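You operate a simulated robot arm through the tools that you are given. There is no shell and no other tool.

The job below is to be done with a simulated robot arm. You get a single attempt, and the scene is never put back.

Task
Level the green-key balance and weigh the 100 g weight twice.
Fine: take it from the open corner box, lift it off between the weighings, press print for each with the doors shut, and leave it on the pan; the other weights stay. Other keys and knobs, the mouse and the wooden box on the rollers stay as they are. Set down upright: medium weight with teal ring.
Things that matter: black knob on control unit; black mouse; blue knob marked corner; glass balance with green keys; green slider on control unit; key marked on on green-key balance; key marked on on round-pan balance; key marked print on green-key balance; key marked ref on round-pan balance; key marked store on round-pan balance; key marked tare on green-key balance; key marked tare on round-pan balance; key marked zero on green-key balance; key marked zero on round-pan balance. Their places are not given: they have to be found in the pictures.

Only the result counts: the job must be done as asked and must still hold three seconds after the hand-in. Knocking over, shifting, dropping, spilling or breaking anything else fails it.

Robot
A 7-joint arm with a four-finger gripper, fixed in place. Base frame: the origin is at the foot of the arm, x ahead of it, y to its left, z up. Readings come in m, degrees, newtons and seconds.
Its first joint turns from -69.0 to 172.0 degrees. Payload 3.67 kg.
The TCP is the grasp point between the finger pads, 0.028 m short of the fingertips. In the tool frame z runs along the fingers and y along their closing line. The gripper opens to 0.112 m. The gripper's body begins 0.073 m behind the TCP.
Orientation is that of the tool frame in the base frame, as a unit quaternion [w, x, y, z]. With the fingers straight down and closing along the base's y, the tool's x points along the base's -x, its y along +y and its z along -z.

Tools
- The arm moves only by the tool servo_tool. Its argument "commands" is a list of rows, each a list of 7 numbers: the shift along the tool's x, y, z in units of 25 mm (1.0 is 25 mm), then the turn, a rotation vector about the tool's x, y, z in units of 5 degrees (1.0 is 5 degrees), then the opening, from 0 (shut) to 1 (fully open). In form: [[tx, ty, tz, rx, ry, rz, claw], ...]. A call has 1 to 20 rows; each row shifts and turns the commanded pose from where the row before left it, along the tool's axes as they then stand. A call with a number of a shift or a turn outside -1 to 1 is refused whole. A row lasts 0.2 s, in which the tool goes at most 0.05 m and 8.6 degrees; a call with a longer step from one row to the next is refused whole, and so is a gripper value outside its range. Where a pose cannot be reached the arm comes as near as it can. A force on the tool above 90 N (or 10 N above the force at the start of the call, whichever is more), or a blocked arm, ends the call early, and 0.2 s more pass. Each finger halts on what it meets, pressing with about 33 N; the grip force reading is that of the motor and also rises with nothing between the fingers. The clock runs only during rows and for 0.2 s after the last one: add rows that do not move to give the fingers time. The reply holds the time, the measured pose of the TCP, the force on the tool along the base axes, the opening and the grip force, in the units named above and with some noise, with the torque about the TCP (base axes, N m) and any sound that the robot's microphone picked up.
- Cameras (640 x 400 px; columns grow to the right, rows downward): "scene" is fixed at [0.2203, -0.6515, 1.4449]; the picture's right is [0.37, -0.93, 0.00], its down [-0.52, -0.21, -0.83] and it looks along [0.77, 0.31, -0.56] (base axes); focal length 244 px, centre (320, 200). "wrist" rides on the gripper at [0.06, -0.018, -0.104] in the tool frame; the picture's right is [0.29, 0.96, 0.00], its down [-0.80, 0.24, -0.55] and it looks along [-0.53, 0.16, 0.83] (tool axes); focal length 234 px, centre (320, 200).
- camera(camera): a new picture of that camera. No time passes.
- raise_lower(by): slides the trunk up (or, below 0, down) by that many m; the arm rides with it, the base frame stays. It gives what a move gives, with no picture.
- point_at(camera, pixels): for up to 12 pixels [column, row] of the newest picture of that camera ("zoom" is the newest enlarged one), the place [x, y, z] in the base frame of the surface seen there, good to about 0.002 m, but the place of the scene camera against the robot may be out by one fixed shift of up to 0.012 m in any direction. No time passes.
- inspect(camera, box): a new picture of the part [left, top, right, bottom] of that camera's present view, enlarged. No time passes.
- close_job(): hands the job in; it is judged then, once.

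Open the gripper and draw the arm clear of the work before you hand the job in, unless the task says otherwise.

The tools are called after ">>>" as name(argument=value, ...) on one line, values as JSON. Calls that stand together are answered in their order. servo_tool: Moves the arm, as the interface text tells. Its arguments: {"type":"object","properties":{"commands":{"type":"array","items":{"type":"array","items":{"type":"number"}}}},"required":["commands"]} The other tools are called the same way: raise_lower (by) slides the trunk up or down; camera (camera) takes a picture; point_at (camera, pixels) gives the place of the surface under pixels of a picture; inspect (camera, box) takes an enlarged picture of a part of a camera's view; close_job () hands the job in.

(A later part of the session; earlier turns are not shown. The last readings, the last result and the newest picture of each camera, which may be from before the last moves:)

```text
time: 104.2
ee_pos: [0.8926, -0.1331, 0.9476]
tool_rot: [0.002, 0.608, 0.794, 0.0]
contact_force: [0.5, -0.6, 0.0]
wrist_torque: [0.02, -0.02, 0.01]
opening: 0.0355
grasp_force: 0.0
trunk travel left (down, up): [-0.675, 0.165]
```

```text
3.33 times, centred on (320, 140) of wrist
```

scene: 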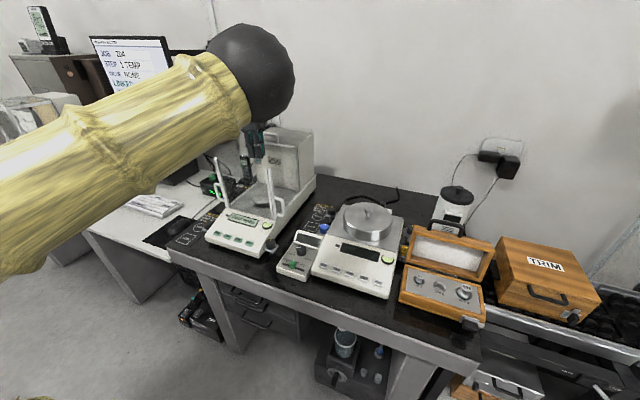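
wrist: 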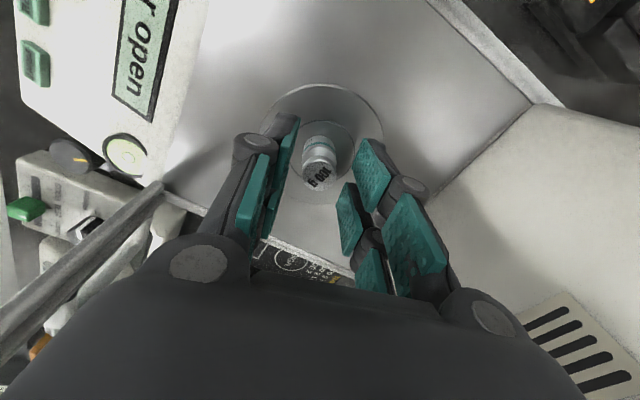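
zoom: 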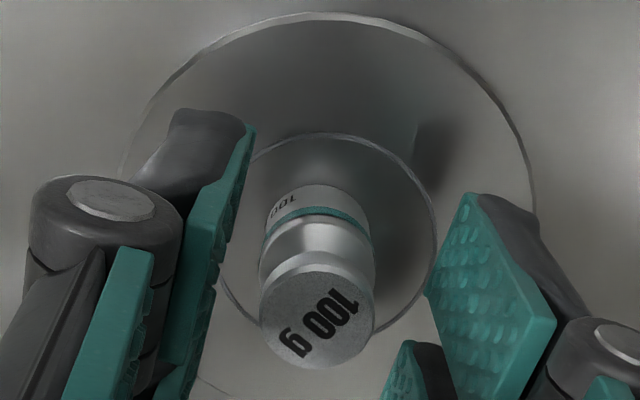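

The 100 g weight stands upright at the pan's centre, fingers clear on both sides. I withdraw straight up to z≈1.22.

>>> servo_tool(commands=[[0, 0, -0.3, 0, 0, 0, 0.34], [0, 0, -0.6, 0, 0, 0, 0.34], [0, 0, -1, 0, 0, 0, 0.34], [0, 0, -1, 0, 0, 0, 0.34], [0, 0, -1, 0, 0, 0, 0.34], [0, 0, -1, 0, 0, 0, 0.34], [0, 0, -1, 0, 0, 0, 0.34], [0, 0, -1, 0, 0, 0, 0.34], [0, 0, -1, 0, 0, 0, 0.34], [0, 0, -1, 0, 0, 0, 0.34], [0, 0, -1, 0, 0, 0, 0.34], [0, 0, -1, 0, 0, 0, 0.34]])

>>> camera(camera="wrist")

>>> inspect(camera="scene", box=[190, 110, 350, 220])

```text
time: 106.8
ee_pos: [0.8922, -0.1329, 1.2194]
tool_rot: [0.002, 0.608, 0.794, 0.0]
contact_force: [-0.6, -0.3, 0.1]
wrist_torque: [-0.01, 0.01, -0.02]
opening: 0.0383
grasp_force: 0.0
trunk travel left (down, up): [-0.675, 0.165]
```

```text
taken
```

wrist: 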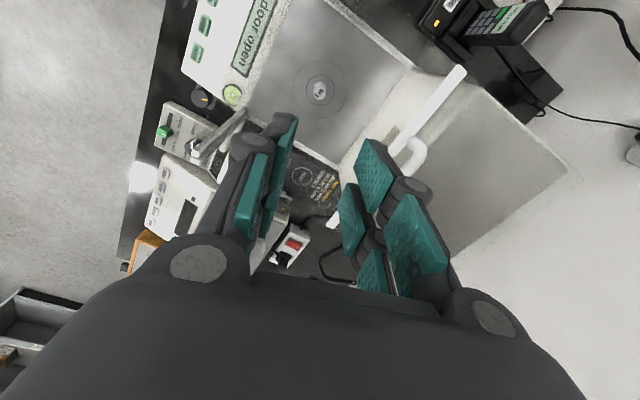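

```text
3.64 times, centred on (270, 165) of scene
```

zoom: 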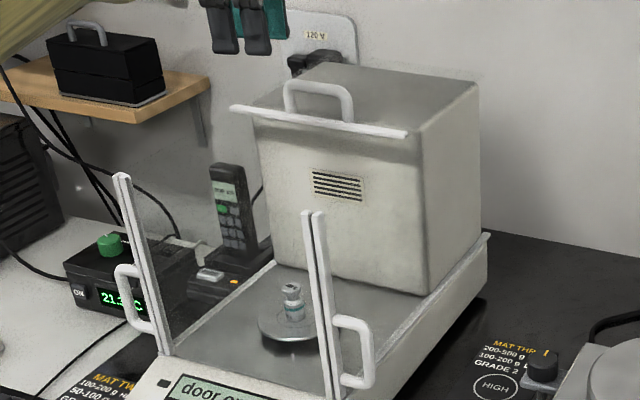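

The weight is on the pan. Now I close the top door: turn to φ=90°, move over the handle (near x≈0.982) and measure it.

>>> servo_tool(commands=[[0, 0, 0, 0, 0, 1, 0.34], [0, 0, 0, 0, 0, 1, 0.34], [0, 0, 0, 0, 0, 1, 0.34], [-0.066, 0.9, 0, 0, 0, 0, 0.34], [-0.066, 0.9, 0, 0, 0, 0, 0.34], [-0.066, 0.9, 0, 0, 0, 0, 0.34], [-0.066, 0.9, 0, 0, 0, 0, 0.34], [0, 0, 0, 0, 0, 0, 0.34]])

>>> camera(camera="wrist")

>>> inspect(camera="wrist", box=[240, 60, 400, 180])

>>> point_at(camera="zoom", pixels=[[330, 150], [345, 150], [360, 150], [320, 200], [300, 250], [350, 110], [340, 180], [320, 150]])

```text
time: 108.6
ee_pos: [0.982, -0.1424, 1.2216]
tool_rot: [0.0, 0.706, 0.708, 0.001]
contact_force: [0.4, 0.0, 0.2]
wrist_torque: [0.04, -0.02, -0.04]
opening: 0.0381
grasp_force: 0.0
trunk travel left (down, up): [-0.675, 0.165]
```

```text
taken
```

wrist: 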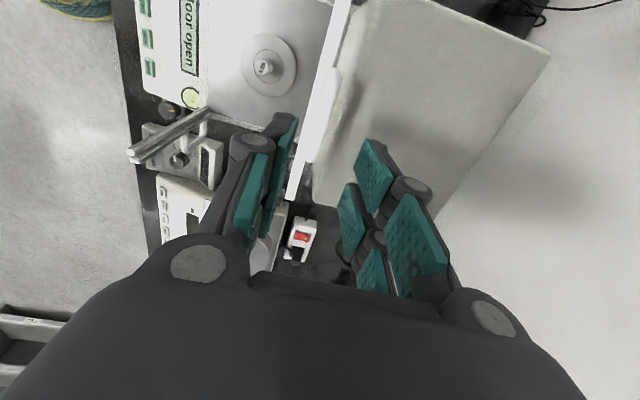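

```text
3.33 times, centred on (320, 120) of wrist
```

zoom: 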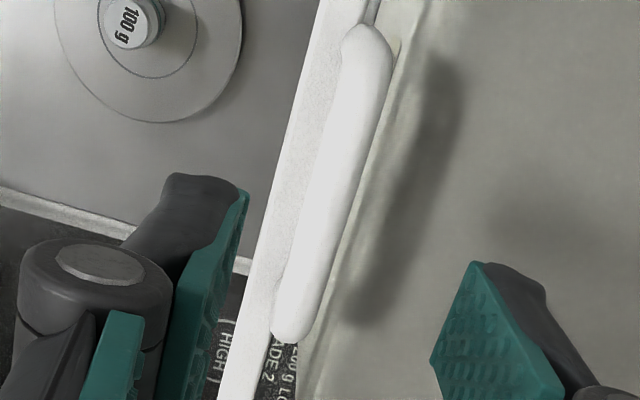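

```text
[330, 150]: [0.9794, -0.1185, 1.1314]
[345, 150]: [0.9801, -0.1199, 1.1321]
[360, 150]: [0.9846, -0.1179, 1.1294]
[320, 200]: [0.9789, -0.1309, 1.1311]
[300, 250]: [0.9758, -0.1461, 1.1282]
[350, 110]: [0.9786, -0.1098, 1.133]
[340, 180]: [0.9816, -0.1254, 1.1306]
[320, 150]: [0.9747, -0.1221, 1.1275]
```

The bar is at x≈0.980, centred between the fingers. I lower to z≈1.136 to straddle it.

>>> servo_tool(commands=[[0.1, -0.05, 0.855, 0, 0, 0, 0.32], [0, 0, 0.855, 0, 0, 0, 0.32], [0, 0, 0.855, 0, 0, 0, 0.32], [0, 0, 0.855, 0, 0, 0, 0.32], [0, 0, 0, 0, 0, 0, 0.32]])

>>> camera(camera="wrist")

```text
time: 109.8
ee_pos: [0.9811, -0.1372, 1.1341]
tool_rot: [0.003, 0.706, 0.708, 0.001]
contact_force: [-0.4, 0.2, 0.1]
wrist_torque: [0.0, 0.0, -0.02]
opening: 0.0358
grasp_force: 0.2
trunk travel left (down, up): [-0.675, 0.165]
```

```text
taken
```

wrist: 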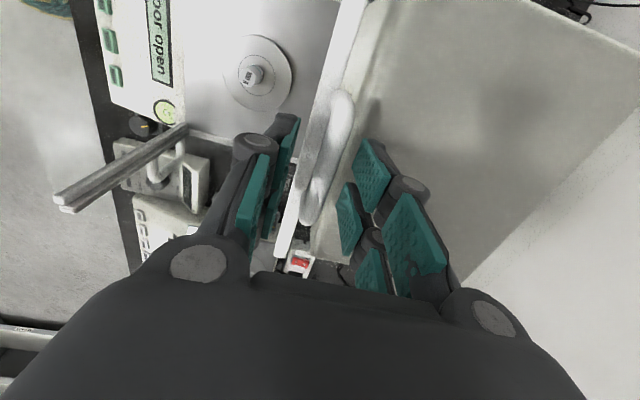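

Straddled without contact. I pull the door toward −x by 0.17 m at a gentle pace.

>>> servo_tool(commands=[[0, -0.4, 0, 0, 0, 0, 0.32], [0, -0.4, 0, 0, 0, 0, 0.32], [0, -0.4, 0, 0, 0, 0, 0.32], [0, -0.4, 0, 0, 0, 0, 0.32], [0, -0.4, 0, 0, 0, 0, 0.32], [0, -0.4, 0, 0, 0, 0, 0.32], [0, -0.4, 0, 0, 0, 0, 0.32], [0, -0.4, 0, 0, 0, 0, 0.32], [0, -0.4, 0, 0, 0, 0, 0.32], [0, -0.4, 0, 0, 0, 0, 0.32], [0, -0.4, 0, 0, 0, 0, 0.32], [0, -0.4, 0, 0, 0, 0, 0.32], [0, -0.4, 0, 0, 0, 0, 0.32], [0, -0.4, 0, 0, 0, 0, 0.32], [0, -0.4, 0, 0, 0, 0, 0.32], [0, -0.4, 0, 0, 0, 0, 0.32], [0, -0.4, 0, 0, 0, 0, 0.32]])

>>> camera(camera="wrist")

>>> inspect(camera="scene", box=[190, 120, 350, 220])

```text
time: 113.4
ee_pos: [0.8109, -0.1382, 1.1326]
tool_rot: [0.001, 0.707, 0.707, 0.002]
contact_force: [-0.5, -0.2, 0.2]
wrist_torque: [0.0, 0.0, -0.04]
opening: 0.0359
grasp_force: 0.8
trunk travel left (down, up): [-0.675, 0.165]
```

```text
taken
```

wrist: 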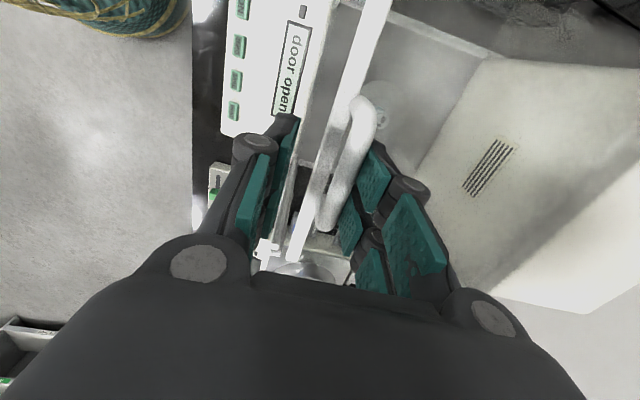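

```text
4.00 times, centred on (270, 170) of scene
```

zoom: 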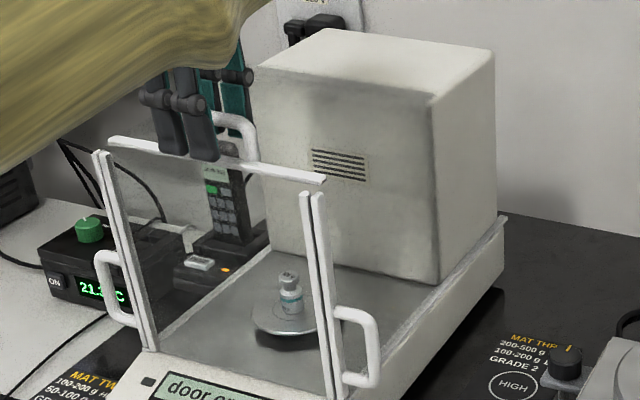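

About 20 mm remain. I continue with small steps until the door meets its stop.

>>> servo_tool(commands=[[0, -0.2, 0, 0, 0, 0, 0.32], [0, -0.2, 0, 0, 0, 0, 0.32], [0, -0.2, 0, 0, 0, 0, 0.32]])

>>> servo_tool(commands=[[0, -0.1, 0, 0, 0, 0, 0.32], [0, -0.1, 0, 0, 0, 0, 0.32]])

>>> camera(camera="wrist")

>>> inspect(camera="scene", box=[190, 130, 350, 230])

```text
time: 114.2
ee_pos: [0.7962, -0.1383, 1.1339]
tool_rot: [0.0, 0.706, 0.708, 0.001]
contact_force: [0.0, 1.0, 1.0]
wrist_torque: [0.0, 0.01, 0.04]
opening: 0.0358
grasp_force: 0.3
trunk travel left (down, up): [-0.675, 0.165]
```

```text
time: 114.8
ee_pos: [0.7918, -0.1381, 1.1338]
tool_rot: [0.001, 0.706, 0.708, 0.001]
contact_force: [6.7, 0.9, 2.8]
wrist_torque: [0.02, -0.09, -0.01]
opening: 0.0396
grasp_force: 3.5
trunk travel left (down, up): [-0.675, 0.165]
```

```text
taken
```

wrist: 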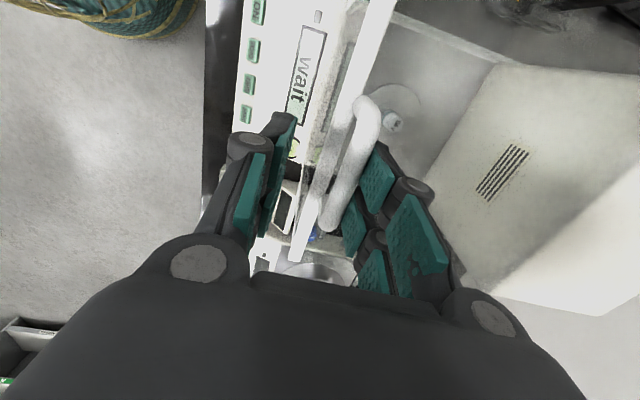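

```text
4.00 times, centred on (270, 180) of scene
```

zoom: 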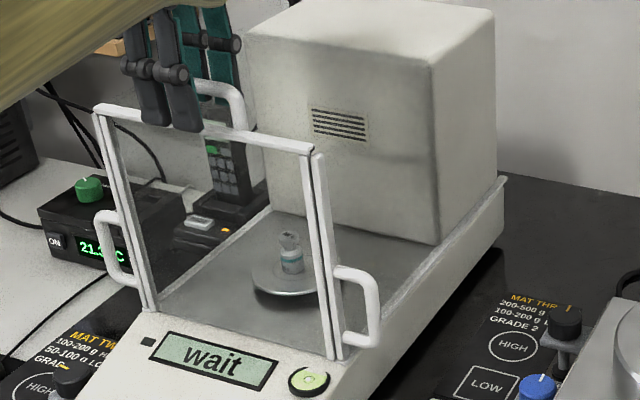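

The door is shut and the display reads "wait" (weight being measured). I ease off the handle by 5 mm, rise to z≈1.21 and back away from the shield.

>>> servo_tool(commands=[[0, 0.2, 0, 0, 0, 0, 0.32], [0, 0, -0.5, 0, 0, 0, 0.32], [0, 0, -0.8, 0, 0, 0, 0.32], [0, 0, -0.8, 0, 0, 0, 0.32], [0, 0, -0.8, 0, 0, 0, 0.32], [0, -1, 0, 0, 0, 0, 0.2], [0, -1, 0, 0, 0, 0, 0.1], [0, -1, 0, 0, 0, 0, 0], [0, -1, 0, 0, 0, 0, 0], [0, -1, 0, 0, 0, 0, 0], [0, -1, 0, 0, 0, 0, 0], [0, -1, 0, 0, 0, 0, 0]])

>>> servo_tool(commands=[[0, 0, 0, 0, 0, -1, 0], [0, 0, 0, 0, 0, -1, 0], [0, 0, 0, 0, 0, -1, 0], [0, 0, 0, 0, 0, -1, 0], [0, 0, 0, 0, 0, -1, 0], [0, 0, 0, 0, 0, -1, 0], [0, 0, 0, 0, 0, -1, 0], [0, 0, 0, 0, 0, -1, 0], [0, 0, 0, 0, 0, -1, 0], [0, 0, 0, 0, 0, -1, 0], [0, 0, 0, 0, 0, -1, 0], [0, 0, 0, 0, 0, -1, 0], [0, 0, 0, 0, 0, -1, 0], [0, 0, 0, 0, 0, -1, 0], [0, 0, 0, 0, 0, -1, 0], [0, 0, 0, 0, 0, -1, 0], [0, 0, 0, 0, 0, -1, 0], [0, 0, 0, 0, 0, -1, 0]])

>>> camera(camera="wrist")

>>> camera(camera="scene")

```text
time: 117.4
ee_pos: [0.6189, -0.1379, 1.2048]
tool_rot: [0.001, 0.707, 0.708, 0.001]
contact_force: [-0.2, 0.5, 0.1]
wrist_torque: [0.0, -0.04, -0.03]
opening: 0.0
grasp_force: 33.1
trunk travel left (down, up): [-0.675, 0.165]
```

```text
time: 121.2
ee_pos: [0.6208, -0.1391, 1.2065]
tool_rot: [0.002, -0.002, 1.0, 0.001]
contact_force: [0.3, -0.2, -0.1]
wrist_torque: [-0.01, -0.02, 0.02]
opening: 0.0001
grasp_force: 32.5
trunk travel left (down, up): [-0.675, 0.165]
```

```text
taken
```

wrist: 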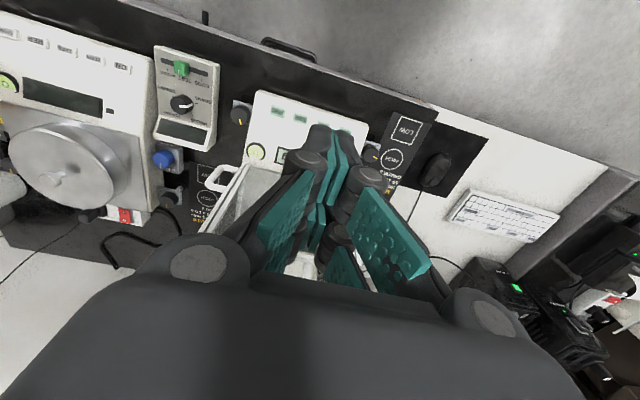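

```text
taken
```

scene: 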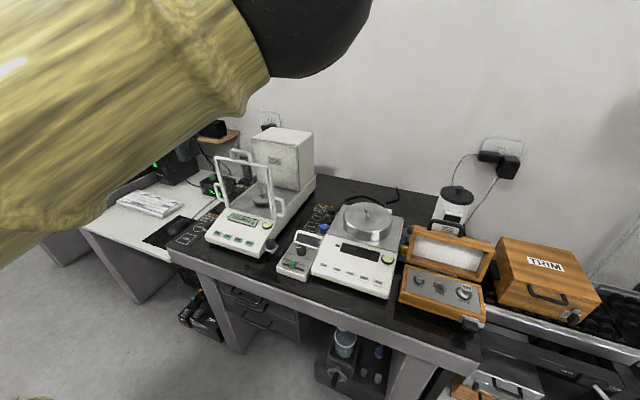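

I check the display reading, the weight and the bubble from the scene camera before pressing PRINT.

>>> inspect(camera="scene", box=[205, 180, 301, 250])

>>> inspect(camera="scene", box=[205, 140, 301, 200])

>>> inspect(camera="wrist", box=[230, 85, 390, 185])

```text
5.71 times, centred on (253, 215) of scene
```

zoom: 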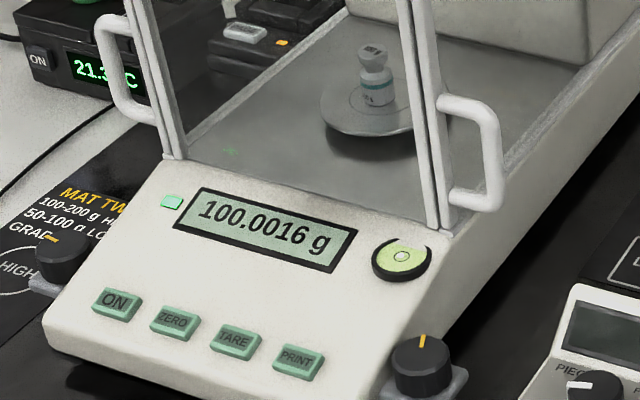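

```text
6.67 times, centred on (253, 170) of scene
```

zoom: 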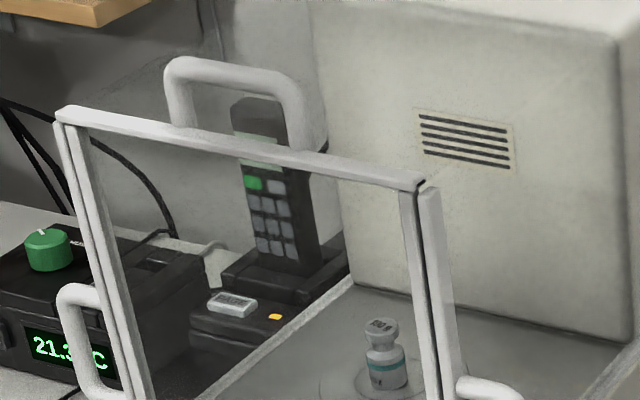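

```text
4.00 times, centred on (310, 135) of wrist
```

zoom: 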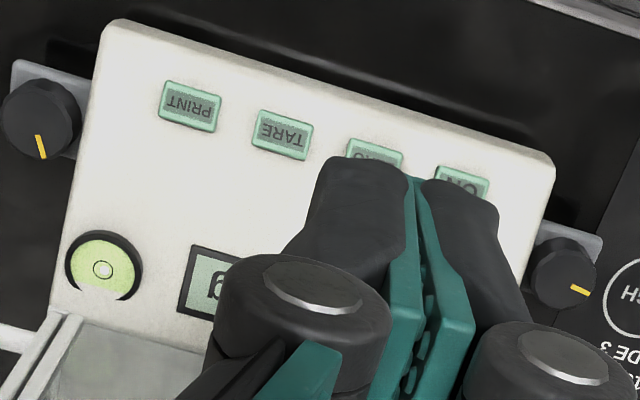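

The display shows a stable 100.0016 g with doors shut. I move above the PRINT key (0.6835, −0.206) so that the rear prong pair is over it, with fingers shut, down to z≈0.93.

>>> servo_tool(commands=[[-0.667, -0.893, 0, 0, 0, 0, 0], [-0.667, -0.893, 0, 0, 0, 0, 0], [-0.667, -0.893, 0, 0, 0, 0, 0], [0, 0, 1, 0, 0, 0, 0], [0, 0, 1, 0, 0, 0, 0], [0, 0, 1, 0, 0, 0, 0], [0, 0, 1, 0, 0, 0, 0], [0, 0, 1, 0, 0, 0, 0], [0, 0, 1, 0, 0, 0, 0], [0, 0, 1, 0, 0, 0, 0], [0, 0, 1, 0, 0, 0, 0], [0, 0, 1, 0, 0, 0, 0], [0, 0, 1, 0, 0, 0, 0], [0, 0, 1, 0, 0, 0, 0]])

>>> camera(camera="wrist")

>>> inspect(camera="wrist", box=[230, 100, 410, 230])

```text
time: 124.2
ee_pos: [0.6736, -0.2062, 0.9307]
tool_rot: [0.002, 0.0, 1.0, 0.0]
contact_force: [-0.2, 0.0, 0.0]
wrist_torque: [-0.01, 0.02, 0.02]
opening: 0.0001
grasp_force: 32.6
trunk travel left (down, up): [-0.675, 0.165]
```

```text
taken
```

wrist: 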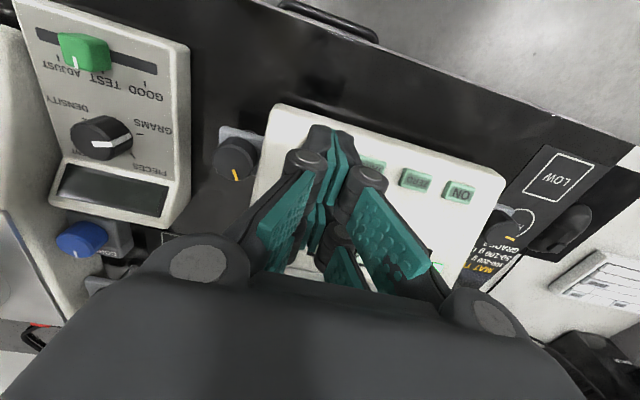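

```text
3.08 times, centred on (320, 165) of wrist
```

zoom: 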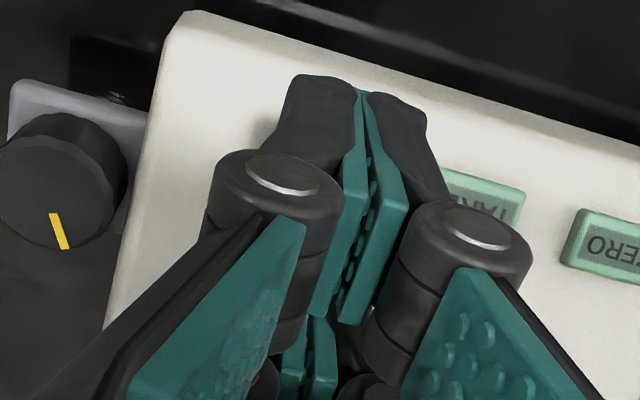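

The rear prongs are above the PRINT key. I shift 2.5 mm back in x and lower to z≈0.886, still above contact.

>>> servo_tool(commands=[[0.1, 0.03, 0.6, 0, 0, 0, 0], [0, 0, 0.6, 0, 0, 0, 0], [0, 0, 0.58, 0, 0, 0, 0]])

>>> servo_tool(commands=[[0, 0, 0.1, 0, 0, 0, 0], [0, 0, 0.1, 0, 0, 0, 0]])

>>> servo_tool(commands=[[0, 0, 0.08, 0, 0, 0, 0], [0, 0, 0, 0, 0, 0, 0]])

```text
time: 125.0
ee_pos: [0.6701, -0.2048, 0.8872]
tool_rot: [0.001, 0.001, 1.0, 0.001]
contact_force: [-0.1, 0.2, 0.5]
wrist_torque: [-0.02, 0.03, -0.02]
opening: 0.0002
grasp_force: 33.0
trunk travel left (down, up): [-0.675, 0.165]
```

```text
time: 125.6
ee_pos: [0.6693, -0.204, 0.8816]
tool_rot: [0.002, -0.001, 1.0, 0.0]
contact_force: [-0.1, 0.4, -0.2]
wrist_torque: [0.01, 0.01, -0.03]
opening: 0.0
grasp_force: 32.8
trunk travel left (down, up): [-0.675, 0.165]
```

```text
time: 126.2
ee_pos: [0.6686, -0.2051, 0.879]
tool_rot: [0.002, -0.001, 1.0, 0.0]
contact_force: [0.0, 0.7, 0.5]
wrist_torque: [0.02, -0.03, 0.02]
opening: 0.0059
grasp_force: 35.5
trunk travel left (down, up): [-0.675, 0.165]
```

The opening rose to 5.9 mm, so a prong has just touched something. I look before pressing further.

>>> inspect(camera="wrist", box=[230, 80, 410, 210])

>>> inspect(camera="scene", box=[205, 190, 301, 260])

```text
3.08 times, centred on (320, 145) of wrist
```

zoom: 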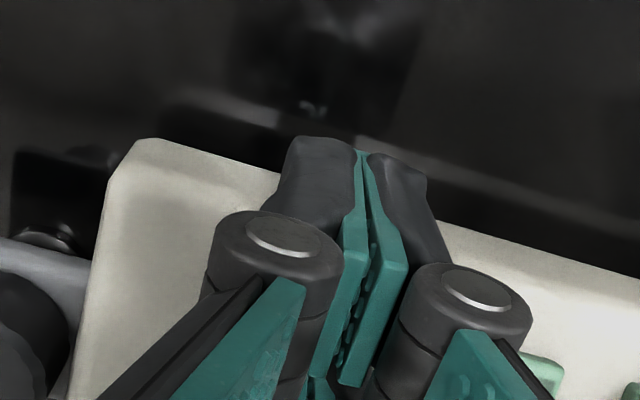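

```text
5.71 times, centred on (253, 225) of scene
```

zoom: 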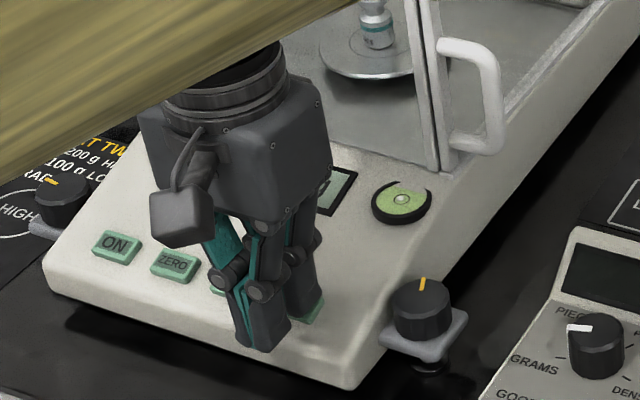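

The prongs rest on the PRINT key. I press down a further 2 mm and listen.

>>> servo_tool(commands=[[0, 0, 0.06, 0, 0, 0, 0], [0, 0, 0, 0, 0, 0, 0]])

>>> servo_tool(commands=[[0, 0, 0.06, 0, 0, 0, 0], [0, 0, 0, 0, 0, 0, 0]])

>>> inspect(camera="scene", box=[205, 190, 301, 260])

```text
time: 126.8
ee_pos: [0.6693, -0.2054, 0.8771]
tool_rot: [0.002, -0.001, 1.0, 0.0]
contact_force: [0.1, 0.8, 1.9]
wrist_torque: [0.03, -0.04, -0.03]
opening: 0.0061
grasp_force: 35.4
trunk travel left (down, up): [-0.675, 0.165]
heard: click
```

```text
time: 127.4
ee_pos: [0.6684, -0.2041, 0.8764]
tool_rot: [0.002, -0.001, 1.0, 0.0]
contact_force: [0.3, 0.0, 5.1]
wrist_torque: [0.01, -0.11, -0.01]
opening: 0.006
grasp_force: 35.4
trunk travel left (down, up): [-0.675, 0.165]
```

```text
5.71 times, centred on (253, 225) of scene
```

zoom: 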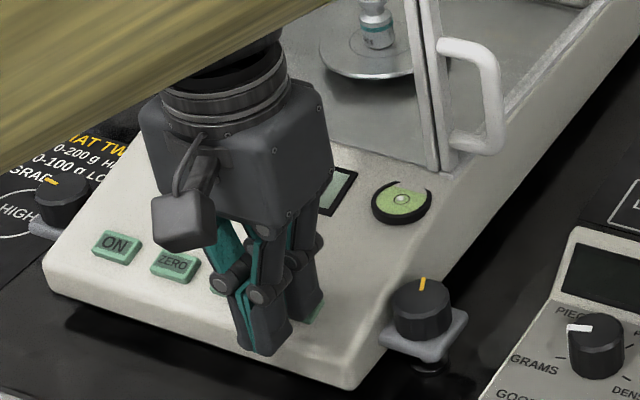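

"click" was heard: PRINT was pressed. I rise straight up and check the display and any sound.

>>> servo_tool(commands=[[0, 0, -0.3, 0, 0, 0, 0], [0, 0, -0.8, 0, 0, 0, 0], [0, 0, -1, 0, 0, 0, 0], [0, 0, -1, 0, 0, 0, 0], [0, 0, -1, 0, 0, 0, 0], [0, 0, -1, 0, 0, 0, 0], [0, 0, -1, 0, 0, 0, 0], [0, 0, -1, 0, 0, 0, 0], [0, 0, -1, 0, 0, 0, 0], [0, 0, -1, 0, 0, 0, 0], [0, 0, -1, 0, 0, 0, 0], [0, 0, -1, 0, 0, 0, 0], [0, 0, -1, 0, 0, 0, 0]])

>>> inspect(camera="scene", box=[205, 180, 301, 250])

>>> camera(camera="wrist")

>>> camera(camera="scene")

```text
time: 130.2
ee_pos: [0.6692, -0.2035, 1.1811]
tool_rot: [0.001, -0.001, 1.0, 0.0]
contact_force: [-0.4, -1.0, -0.5]
wrist_torque: [0.0, -0.03, 0.01]
opening: 0.0
grasp_force: 35.7
trunk travel left (down, up): [-0.675, 0.165]
```

```text
5.71 times, centred on (253, 215) of scene
```

zoom: 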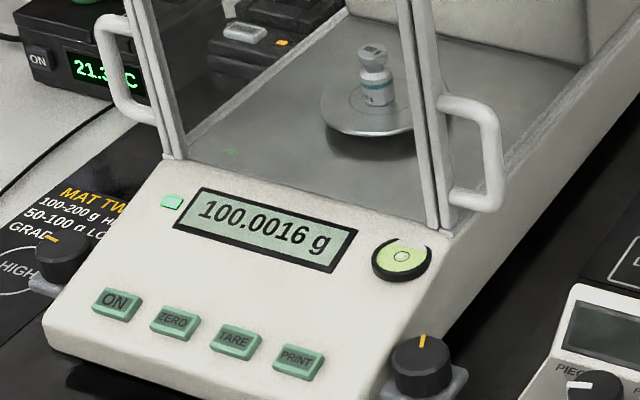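

```text
taken
```

wrist: 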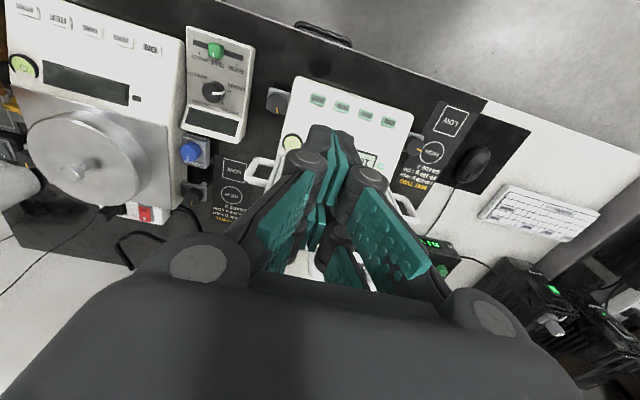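

```text
taken
```

scene: 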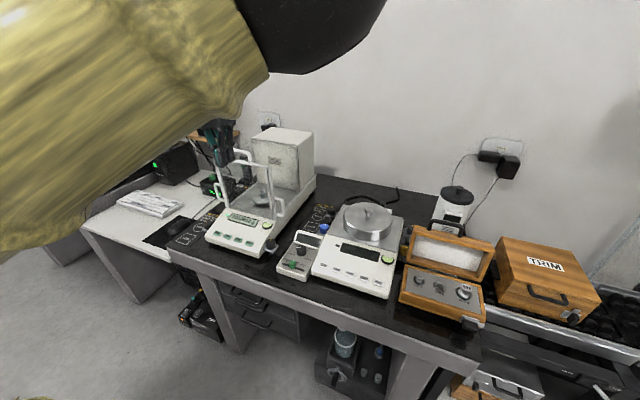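

Reading is still 100.0016 g; the first print is done. Now I go back to open the top door: rise to ≈1.22, turn to φ=90° and move above the handle.

>>> servo_tool(commands=[[0, 0, -0.8, 0, 0, 1, 0.1], [0, 0, -0.8, 0, 0, 1, 0.2], [0, 0, 0, 0, 0, 1, 0.32], [0, 0, 0, 0, 0, 1, 0.32], [0, 0, 0, 0, 0, 1, 0.32], [0, 0, 0, 0, 0, 1, 0.32], [0, 0, 0, 0, 0, 1, 0.32], [0, 0, 0, 0, 0, 1, 0.32], [0, 0, 0, 0, 0, 1, 0.32], [0, 0, 0, 0, 0, 1, 0.32], [0, 0, 0, 0, 0, 1, 0.32], [0, 0, 0, 0, 0, 1, 0.32], [0, 0, 0, 0, 0, 1, 0.32], [0, 0, 0, 0, 0, 1, 0.32], [0, 0, 0, 0, 0, 1, 0.32], [0, 0, 0, 0, 0, 1, 0.32], [0, 0, 0, 0, 0, 1, 0.32], [0, 0, 0, 0, 0, 1, 0.32]])

>>> servo_tool(commands=[[0.427, 0.878, 0, 0, 0, 0, 0.32], [0.427, 0.878, 0, 0, 0, 0, 0.32], [0.427, 0.878, 0, 0, 0, 0, 0.32], [0.427, 0.878, 0, 0, 0, 0, 0.32], [0.427, 0.878, 0, 0, 0, 0, 0.32], [0.427, 0.878, 0, 0, 0, 0, 0.32], [0, 0, 0, 0, 0, 0, 0.32]])

>>> camera(camera="wrist")

>>> inspect(camera="wrist", box=[240, 60, 400, 180])

>>> point_at(camera="zoom", pixels=[[330, 150], [345, 150], [360, 150], [320, 200], [340, 180], [320, 150]])

```text
time: 134.0
ee_pos: [0.6677, -0.2036, 1.2195]
tool_rot: [0.002, 0.707, 0.707, 0.0]
contact_force: [0.9, -0.1, -0.3]
wrist_torque: [0.0, 0.01, 0.01]
opening: 0.0358
grasp_force: 0.1
trunk travel left (down, up): [-0.675, 0.165]
```

```text
time: 135.6
ee_pos: [0.7983, -0.1389, 1.2204]
tool_rot: [0.002, 0.706, 0.708, 0.0]
contact_force: [-1.1, -1.1, 0.7]
wrist_torque: [0.0, -0.02, 0.02]
opening: 0.0357
grasp_force: 0.1
trunk travel left (down, up): [-0.675, 0.165]
```

```text
taken
```

wrist: 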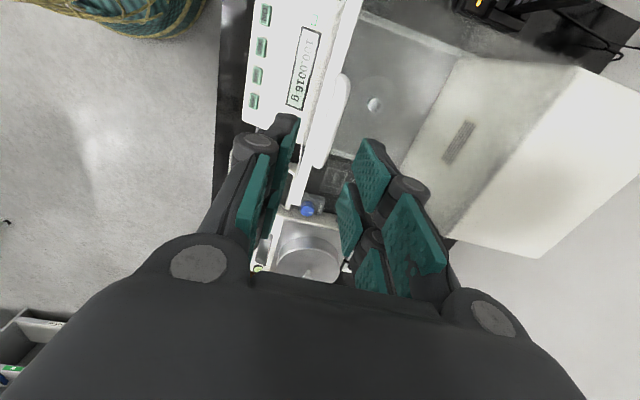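

```text
3.33 times, centred on (320, 120) of wrist
```

zoom: 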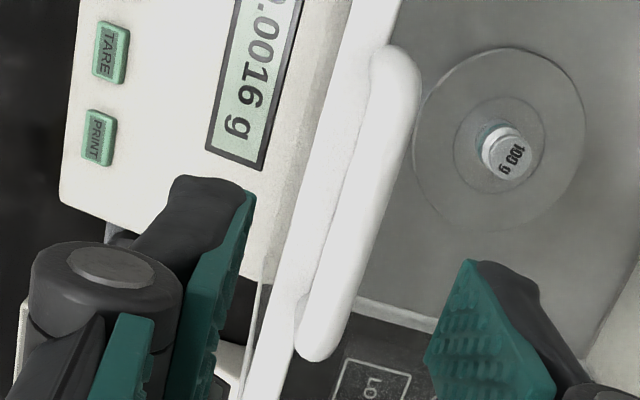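

```text
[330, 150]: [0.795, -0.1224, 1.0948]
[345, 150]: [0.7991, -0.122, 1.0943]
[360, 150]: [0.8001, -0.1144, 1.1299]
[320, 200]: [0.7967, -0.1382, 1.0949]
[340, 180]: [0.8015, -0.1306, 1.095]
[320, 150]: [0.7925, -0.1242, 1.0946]
```

The closed handle bar is around x≈0.803. I shift 3 mm and lower to straddle it, then push the door open as before.

>>> servo_tool(commands=[[0, 0.14, 0.855, 0, 0, 0, 0.32], [0, 0, 0.855, 0, 0, 0, 0.32], [0, 0, 0.855, 0, 0, 0, 0.32], [0, 0, 0.84, 0, 0, 0, 0.32], [0, 0, 0, 0, 0, 0, 0.32]])

>>> servo_tool(commands=[[0, 0.4, 0, 0, 0, 0, 0.32], [0, 0.4, 0, 0, 0, 0, 0.32], [0, 0.4, 0, 0, 0, 0, 0.32], [0, 0.4, 0, 0, 0, 0, 0.32], [0, 0.4, 0, 0, 0, 0, 0.32], [0, 0.4, 0, 0, 0, 0, 0.32], [0, 0.4, 0, 0, 0, 0, 0.32], [0, 0.4, 0, 0, 0, 0, 0.32], [0, 0.4, 0, 0, 0, 0, 0.32], [0, 0.4, 0, 0, 0, 0, 0.32], [0, 0.4, 0, 0, 0, 0, 0.32], [0, 0.4, 0, 0, 0, 0, 0.32], [0, 0.4, 0, 0, 0, 0, 0.32], [0, 0.4, 0, 0, 0, 0, 0.32], [0, 0.4, 0, 0, 0, 0, 0.32], [0, 0.4, 0, 0, 0, 0, 0.32], [0, 0.4, 0, 0, 0, 0, 0.32], [0, 0.3, 0, 0, 0, 0, 0.32]])

>>> camera(camera="wrist")

>>> inspect(camera="scene", box=[190, 110, 350, 220])

```text
time: 136.8
ee_pos: [0.8027, -0.1387, 1.1327]
tool_rot: [0.001, 0.707, 0.708, 0.001]
contact_force: [-0.6, -0.4, 0.6]
wrist_torque: [0.0, 0.01, 0.0]
opening: 0.0356
grasp_force: 0.1
trunk travel left (down, up): [-0.675, 0.165]
```

```text
time: 140.6
ee_pos: [0.9809, -0.1387, 1.1336]
tool_rot: [0.001, 0.706, 0.708, 0.001]
contact_force: [-0.1, 0.3, 0.5]
wrist_torque: [-0.03, 0.01, 0.02]
opening: 0.0361
grasp_force: 0.4
trunk travel left (down, up): [-0.675, 0.165]
```

```text
taken
```

wrist: 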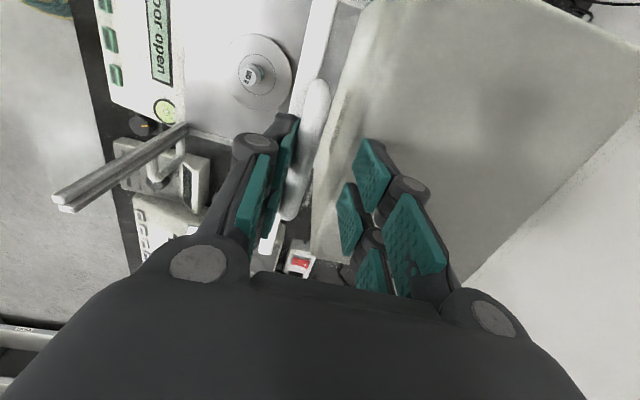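

```text
3.64 times, centred on (270, 165) of scene
```

zoom: 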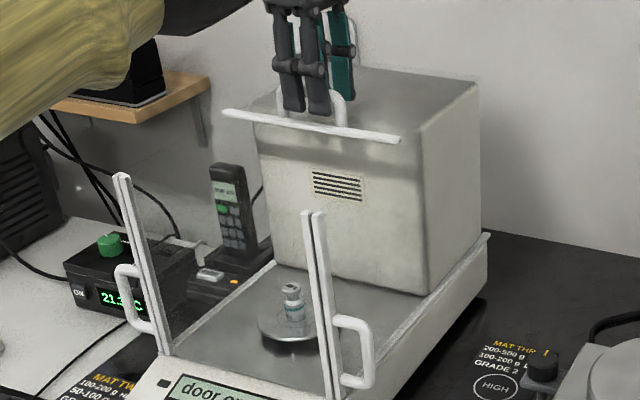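

Almost fully open. I push a further 10 mm to the stop, ease back, and rise.

>>> servo_tool(commands=[[0, 0.25, 0, 0, 0, 0, 0.32], [0, 0.2, 0, 0, 0, 0, 0.32], [0, 0, 0, 0, 0, 0, 0.32]])

>>> servo_tool(commands=[[0, -0.25, 0, 0, 0, 0, 0.32], [0, 0, -0.8, 0, 0, 0, 0.32], [0, 0, -0.9, 0, 0, 0, 0.32], [0, 0, -0.9, 0, 0, 0, 0.32], [0, 0, -0.9, 0, 0, 0, 0.32]])

>>> camera(camera="wrist")

```text
time: 141.4
ee_pos: [0.9928, -0.1385, 1.1349]
tool_rot: [0.002, 0.706, 0.708, 0.001]
contact_force: [-0.2, 0.3, -0.3]
wrist_torque: [-0.02, -0.02, -0.01]
opening: 0.0356
grasp_force: 0.1
trunk travel left (down, up): [-0.675, 0.165]
```

```text
time: 142.6
ee_pos: [0.9867, -0.14, 1.2244]
tool_rot: [0.001, 0.707, 0.708, 0.001]
contact_force: [-0.2, 0.2, 0.1]
wrist_torque: [0.01, -0.04, 0.01]
opening: 0.0359
grasp_force: 0.0
trunk travel left (down, up): [-0.675, 0.165]
```

```text
taken
```

wrist: 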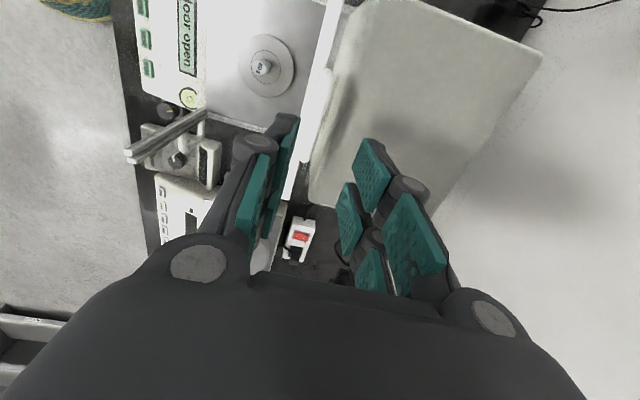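

Door fully open. I move back above the pan and turn to φ=75° as at the placing, then measure the weight's top.

>>> servo_tool(commands=[[0.065, -0.94, 0, 0, 0, 0, 0.36], [0.065, -0.94, 0, 0, 0, 0, 0.36], [0.065, -0.94, 0, 0, 0, 0, 0.36], [0.065, -0.94, 0, 0, 0, 0, 0.36], [0, 0, 0, 0, 0, -1, 0.36], [0, 0, 0, 0, 0, -1, 0.36], [0, 0, 0, 0, 0, -1, 0.36], [0, 0, 0, 0, 0, 0, 0.36]])

>>> camera(camera="wrist")

>>> inspect(camera="wrist", box=[280, 60, 360, 120])

```text
time: 144.4
ee_pos: [0.8918, -0.133, 1.2232]
tool_rot: [0.003, 0.608, 0.794, 0.0]
contact_force: [-0.8, 0.4, -0.2]
wrist_torque: [0.03, -0.01, 0.01]
opening: 0.0401
grasp_force: 0.1
trunk travel left (down, up): [-0.675, 0.165]
```

```text
taken
```

wrist: 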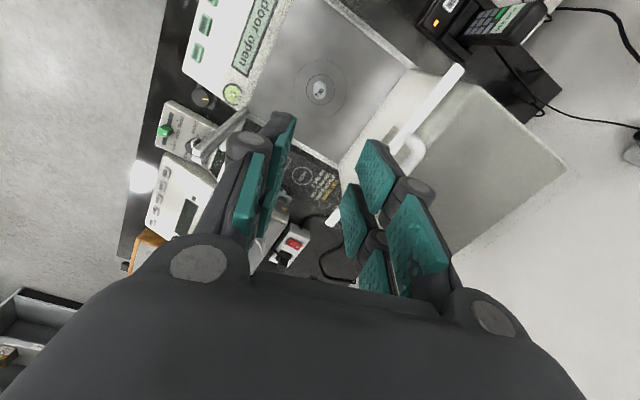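

```text
6.67 times, centred on (320, 90) of wrist
```

zoom: 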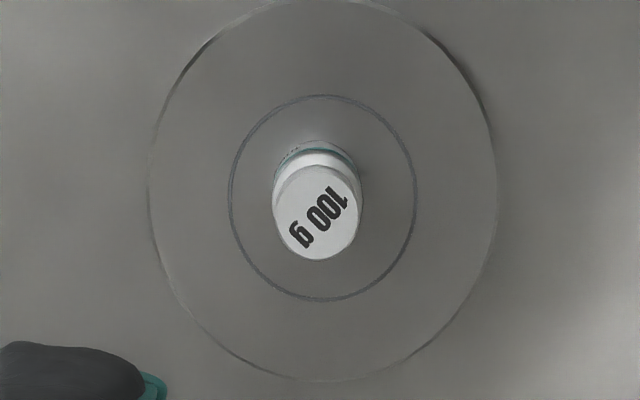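

I verify the weight's top centre (zoom 317,213), then descend into the chamber to z≈0.99.

>>> point_at(camera="zoom", pixels=[[317, 213], [278, 212], [356, 214], [320, 170], [315, 255]])

>>> servo_tool(commands=[[0, 0.02, 0.9, 0, 0, 0, 0.36], [0, 0, 0.9, 0, 0, 0, 0.36], [0, 0, 0.9, 0, 0, 0, 0.36], [0, 0, 0.9, 0, 0, 0, 0.36], [0, 0, 0.9, 0, 0, 0, 0.36], [0, 0, 0.9, 0, 0, 0, 0.36], [0, 0, 0.9, 0, 0, 0, 0.36], [0, 0, 0.9, 0, 0, 0, 0.36], [0, 0, 0.9, 0, 0, 0, 0.36], [0, 0, 0.9, 0, 0, 0, 0.36], [0, 0, 0, 0, 0, 0, 0.36]])

>>> camera(camera="wrist")

>>> inspect(camera="wrist", box=[240, 80, 400, 200])

```text
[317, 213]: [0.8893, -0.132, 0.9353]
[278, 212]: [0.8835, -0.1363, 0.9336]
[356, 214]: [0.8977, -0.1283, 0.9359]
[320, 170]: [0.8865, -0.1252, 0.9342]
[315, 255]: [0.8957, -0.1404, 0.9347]
```

```text
time: 146.8
ee_pos: [0.8934, -0.1352, 0.9969]
tool_rot: [0.002, 0.609, 0.793, 0.002]
contact_force: [0.3, -0.4, 0.8]
wrist_torque: [0.01, -0.02, 0.01]
opening: 0.0405
grasp_force: 0.0
trunk travel left (down, up): [-0.675, 0.165]
```

```text
taken
```

wrist: 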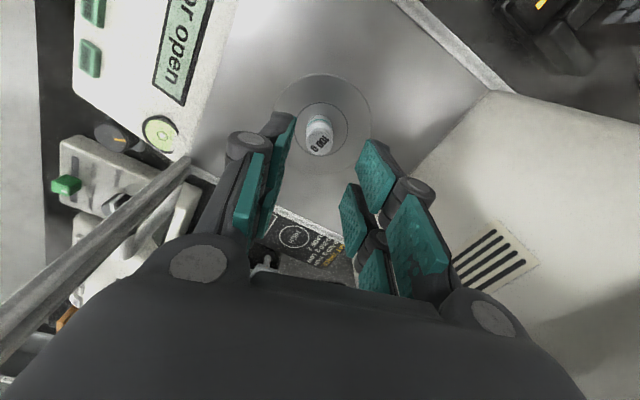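

```text
3.33 times, centred on (320, 140) of wrist
```

zoom: 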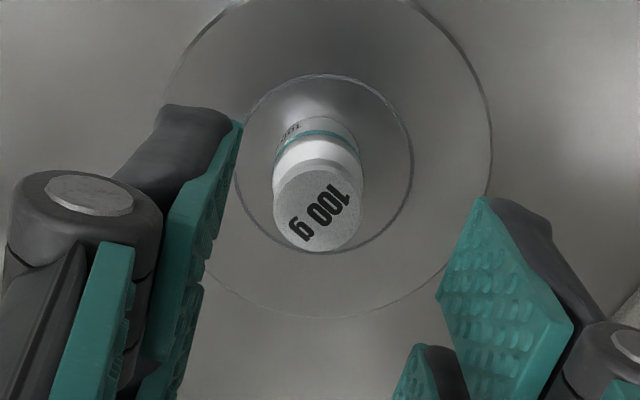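

The weight stands centred between the open prongs. I lower to z≈0.9475 and close on its knob.

>>> servo_tool(commands=[[0.03, -0.04, 0.49, 0, 0, 0, 0.36], [0, 0, 0.49, 0, 0, 0, 0.36], [0, 0, 0.49, 0, 0, 0, 0.36], [0, 0, 0.49, 0, 0, 0, 0.36], [0, 0, 0, 0, 0, 0, 0.36]])

>>> inspect(camera="wrist", box=[240, 80, 400, 200])

```text
time: 148.0
ee_pos: [0.8915, -0.1316, 0.948]
tool_rot: [0.002, 0.608, 0.794, 0.001]
contact_force: [0.1, -0.9, -0.1]
wrist_torque: [0.01, 0.0, -0.01]
opening: 0.0402
grasp_force: 0.2
trunk travel left (down, up): [-0.675, 0.165]
```

```text
3.33 times, centred on (320, 140) of wrist
```

zoom: 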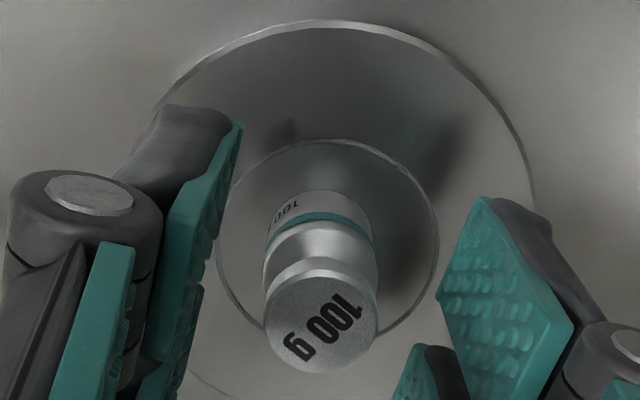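

Same relative position as at release. I close gradually so the weight isn't tipped.

>>> servo_tool(commands=[[0, 0, 0, 0, 0, 0, 0.3], [0, 0, 0, 0, 0, 0, 0.26], [0, 0, 0, 0, 0, 0, 0.23], [0, 0, 0, 0, 0, 0, 0.21], [0, 0, 0, 0, 0, 0, 0.19], [0, 0, 0, 0, 0, 0, 0.17], [0, 0, 0, 0, 0, 0, 0.15], [0, 0, 0, 0, 0, 0, 0.13], [0, 0, 0, 0, 0, 0, 0.1], [0, 0, 0, 0, 0, 0, 0.1], [0, 0, 0, 0, 0, 0, 0.1]])

>>> inspect(camera="wrist", box=[240, 80, 400, 200])

```text
time: 150.4
ee_pos: [0.8917, -0.1327, 0.9482]
tool_rot: [0.001, 0.608, 0.794, 0.0]
contact_force: [-0.3, 0.1, -0.2]
wrist_torque: [0.0, -0.02, 0.04]
opening: 0.0156
grasp_force: 33.0
trunk travel left (down, up): [-0.675, 0.165]
```

```text
3.33 times, centred on (320, 140) of wrist
```

zoom: 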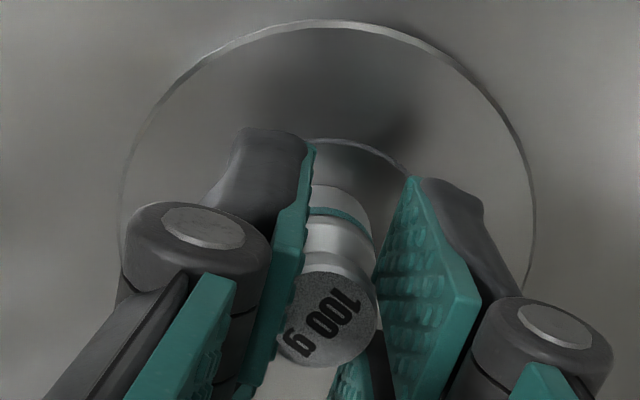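

Gripped at 15.6 mm in the groove. I lift the weight off the pan, up to z≈1.1, and pause a moment.

>>> servo_tool(commands=[[0, 0, -0.2, 0, 0, 0, 0.1], [0, 0, -0.4, 0, 0, 0, 0.1], [0, 0, -0.6, 0, 0, 0, 0.1], [0, 0, -0.8, 0, 0, 0, 0.1], [0, 0, -0.8, 0, 0, 0, 0.1], [0, 0, -0.8, 0, 0, 0, 0.1], [0, 0, -0.8, 0, 0, 0, 0.1], [0, 0, -0.8, 0, 0, 0, 0.1], [0, 0, -0.8, 0, 0, 0, 0.1], [0, 0, 0, 0, 0, 0, 0.1], [0, 0, 0, 0, 0, 0, 0.1], [0, 0, 0, 0, 0, 0, 0.1], [0, 0, 0, 0, 0, 0, 0.1], [0, 0, 0, 0, 0, 0, 0.1], [0, 0, 0, 0, 0, 0, 0.1], [0, 0, 0, 0, 0, 0, 0.1], [0, 0, 0, 0, 0, 0, 0.1], [0, 0, 0, 0, 0, 0, 0.1], [0, 0, 0, 0, 0, 0, 0.1], [0, 0, 0, 0, 0, 0, 0.1]])

>>> camera(camera="wrist")

>>> camera(camera="scene")

>>> inspect(camera="scene", box=[205, 130, 301, 250])

```text
time: 154.6
ee_pos: [0.8915, -0.135, 1.0982]
tool_rot: [0.001, 0.608, 0.794, 0.0]
contact_force: [0.1, 0.3, -0.1]
wrist_torque: [0.0, 0.0, 0.0]
opening: 0.0158
grasp_force: 33.0
trunk travel left (down, up): [-0.675, 0.165]
```

```text
taken
```

wrist: 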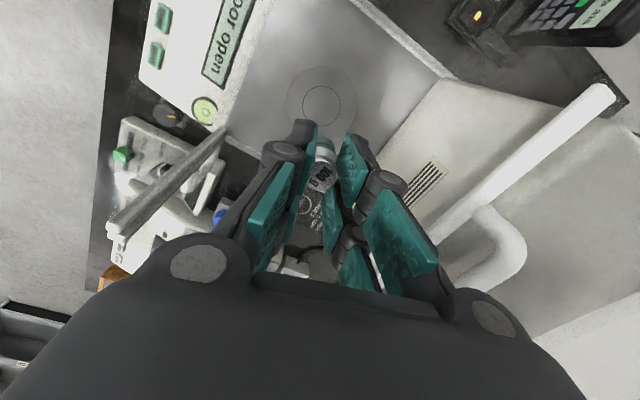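

```text
taken
```

scene: 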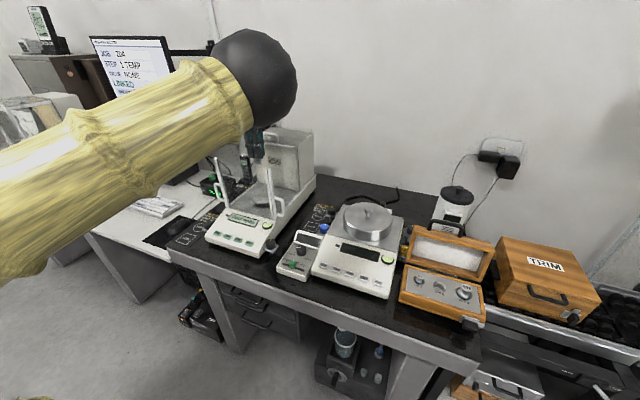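

```text
3.33 times, centred on (253, 190) of scene
```

zoom: 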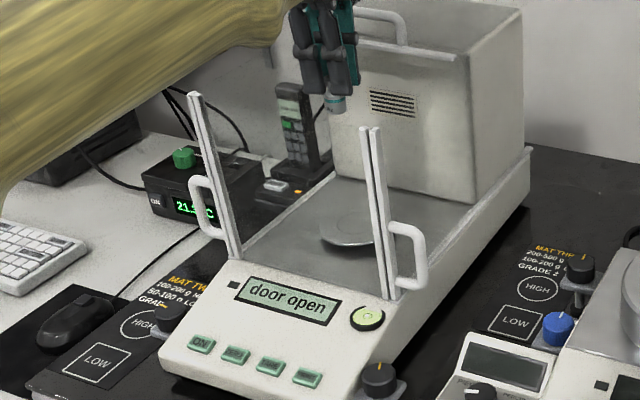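

The pan is empty and the weight is held upright. I lower it again to ≈10 mm above the pan.

>>> servo_tool(commands=[[0.03, 0.03, 0.8, 0, 0, 0, 0.1], [0, 0, 0.8, 0, 0, 0, 0.1], [0, 0, 0.8, 0, 0, 0, 0.1], [0, 0, 0.8, 0, 0, 0, 0.1], [0, 0, 0.8, 0, 0, 0, 0.1], [0, 0, 0.8, 0, 0, 0, 0.1], [0, 0, 0.7, 0, 0, 0, 0.1], [0, 0, 0, 0, 0, 0, 0.1]])

>>> servo_tool(commands=[[0, 0, 0.1, 0, 0, 0, 0.1], [0, 0, 0.1, 0, 0, 0, 0.1], [0, 0, 0.08, 0, 0, 0, 0.1], [0, 0, 0, 0, 0, 0, 0.1]])

```text
time: 156.4
ee_pos: [0.8928, -0.1328, 0.961]
tool_rot: [0.002, 0.608, 0.794, 0.001]
contact_force: [-0.3, -0.1, 0.0]
wrist_torque: [0.0, -0.02, -0.03]
opening: 0.0158
grasp_force: 32.4
trunk travel left (down, up): [-0.675, 0.165]
```

```text
time: 157.4
ee_pos: [0.8927, -0.1322, 0.9542]
tool_rot: [0.001, 0.608, 0.794, 0.0]
contact_force: [0.3, 0.1, -1.0]
wrist_torque: [0.0, -0.03, -0.01]
opening: 0.0157
grasp_force: 33.5
trunk travel left (down, up): [-0.675, 0.165]
```

Still free. I continue in ~1.2 mm steps until the touch shows.

>>> servo_tool(commands=[[0, 0, 0.1, 0, 0, 0, 0.1], [0, 0, 0.05, 0, 0, 0, 0.1], [0, 0, 0, 0, 0, 0, 0.1]])

>>> servo_tool(commands=[[0, 0, 0.05, 0, 0, 0, 0.1], [0, 0, 0, 0, 0, 0, 0.1]])

>>> servo_tool(commands=[[0, 0, 0.03, 0, 0, 0, 0.1], [0, 0, 0, 0, 0, 0, 0.1]])

```text
time: 158.2
ee_pos: [0.8925, -0.1325, 0.9496]
tool_rot: [0.001, 0.608, 0.794, 0.0]
contact_force: [0.2, -1.0, -1.0]
wrist_torque: [-0.01, -0.01, -0.02]
opening: 0.0155
grasp_force: 33.0
trunk travel left (down, up): [-0.675, 0.165]
```

```text
time: 158.8
ee_pos: [0.8933, -0.1321, 0.9488]
tool_rot: [0.003, 0.608, 0.794, 0.0]
contact_force: [0.1, 0.2, -1.1]
wrist_torque: [0.02, 0.02, 0.02]
opening: 0.0157
grasp_force: 33.4
trunk travel left (down, up): [-0.675, 0.165]
```

```text
time: 159.4
ee_pos: [0.8918, -0.1318, 0.9483]
tool_rot: [0.001, 0.608, 0.794, 0.0]
contact_force: [0.1, 0.3, -1.7]
wrist_torque: [0.02, 0.05, -0.02]
opening: 0.0156
grasp_force: 33.2
trunk travel left (down, up): [-0.675, 0.165]
```

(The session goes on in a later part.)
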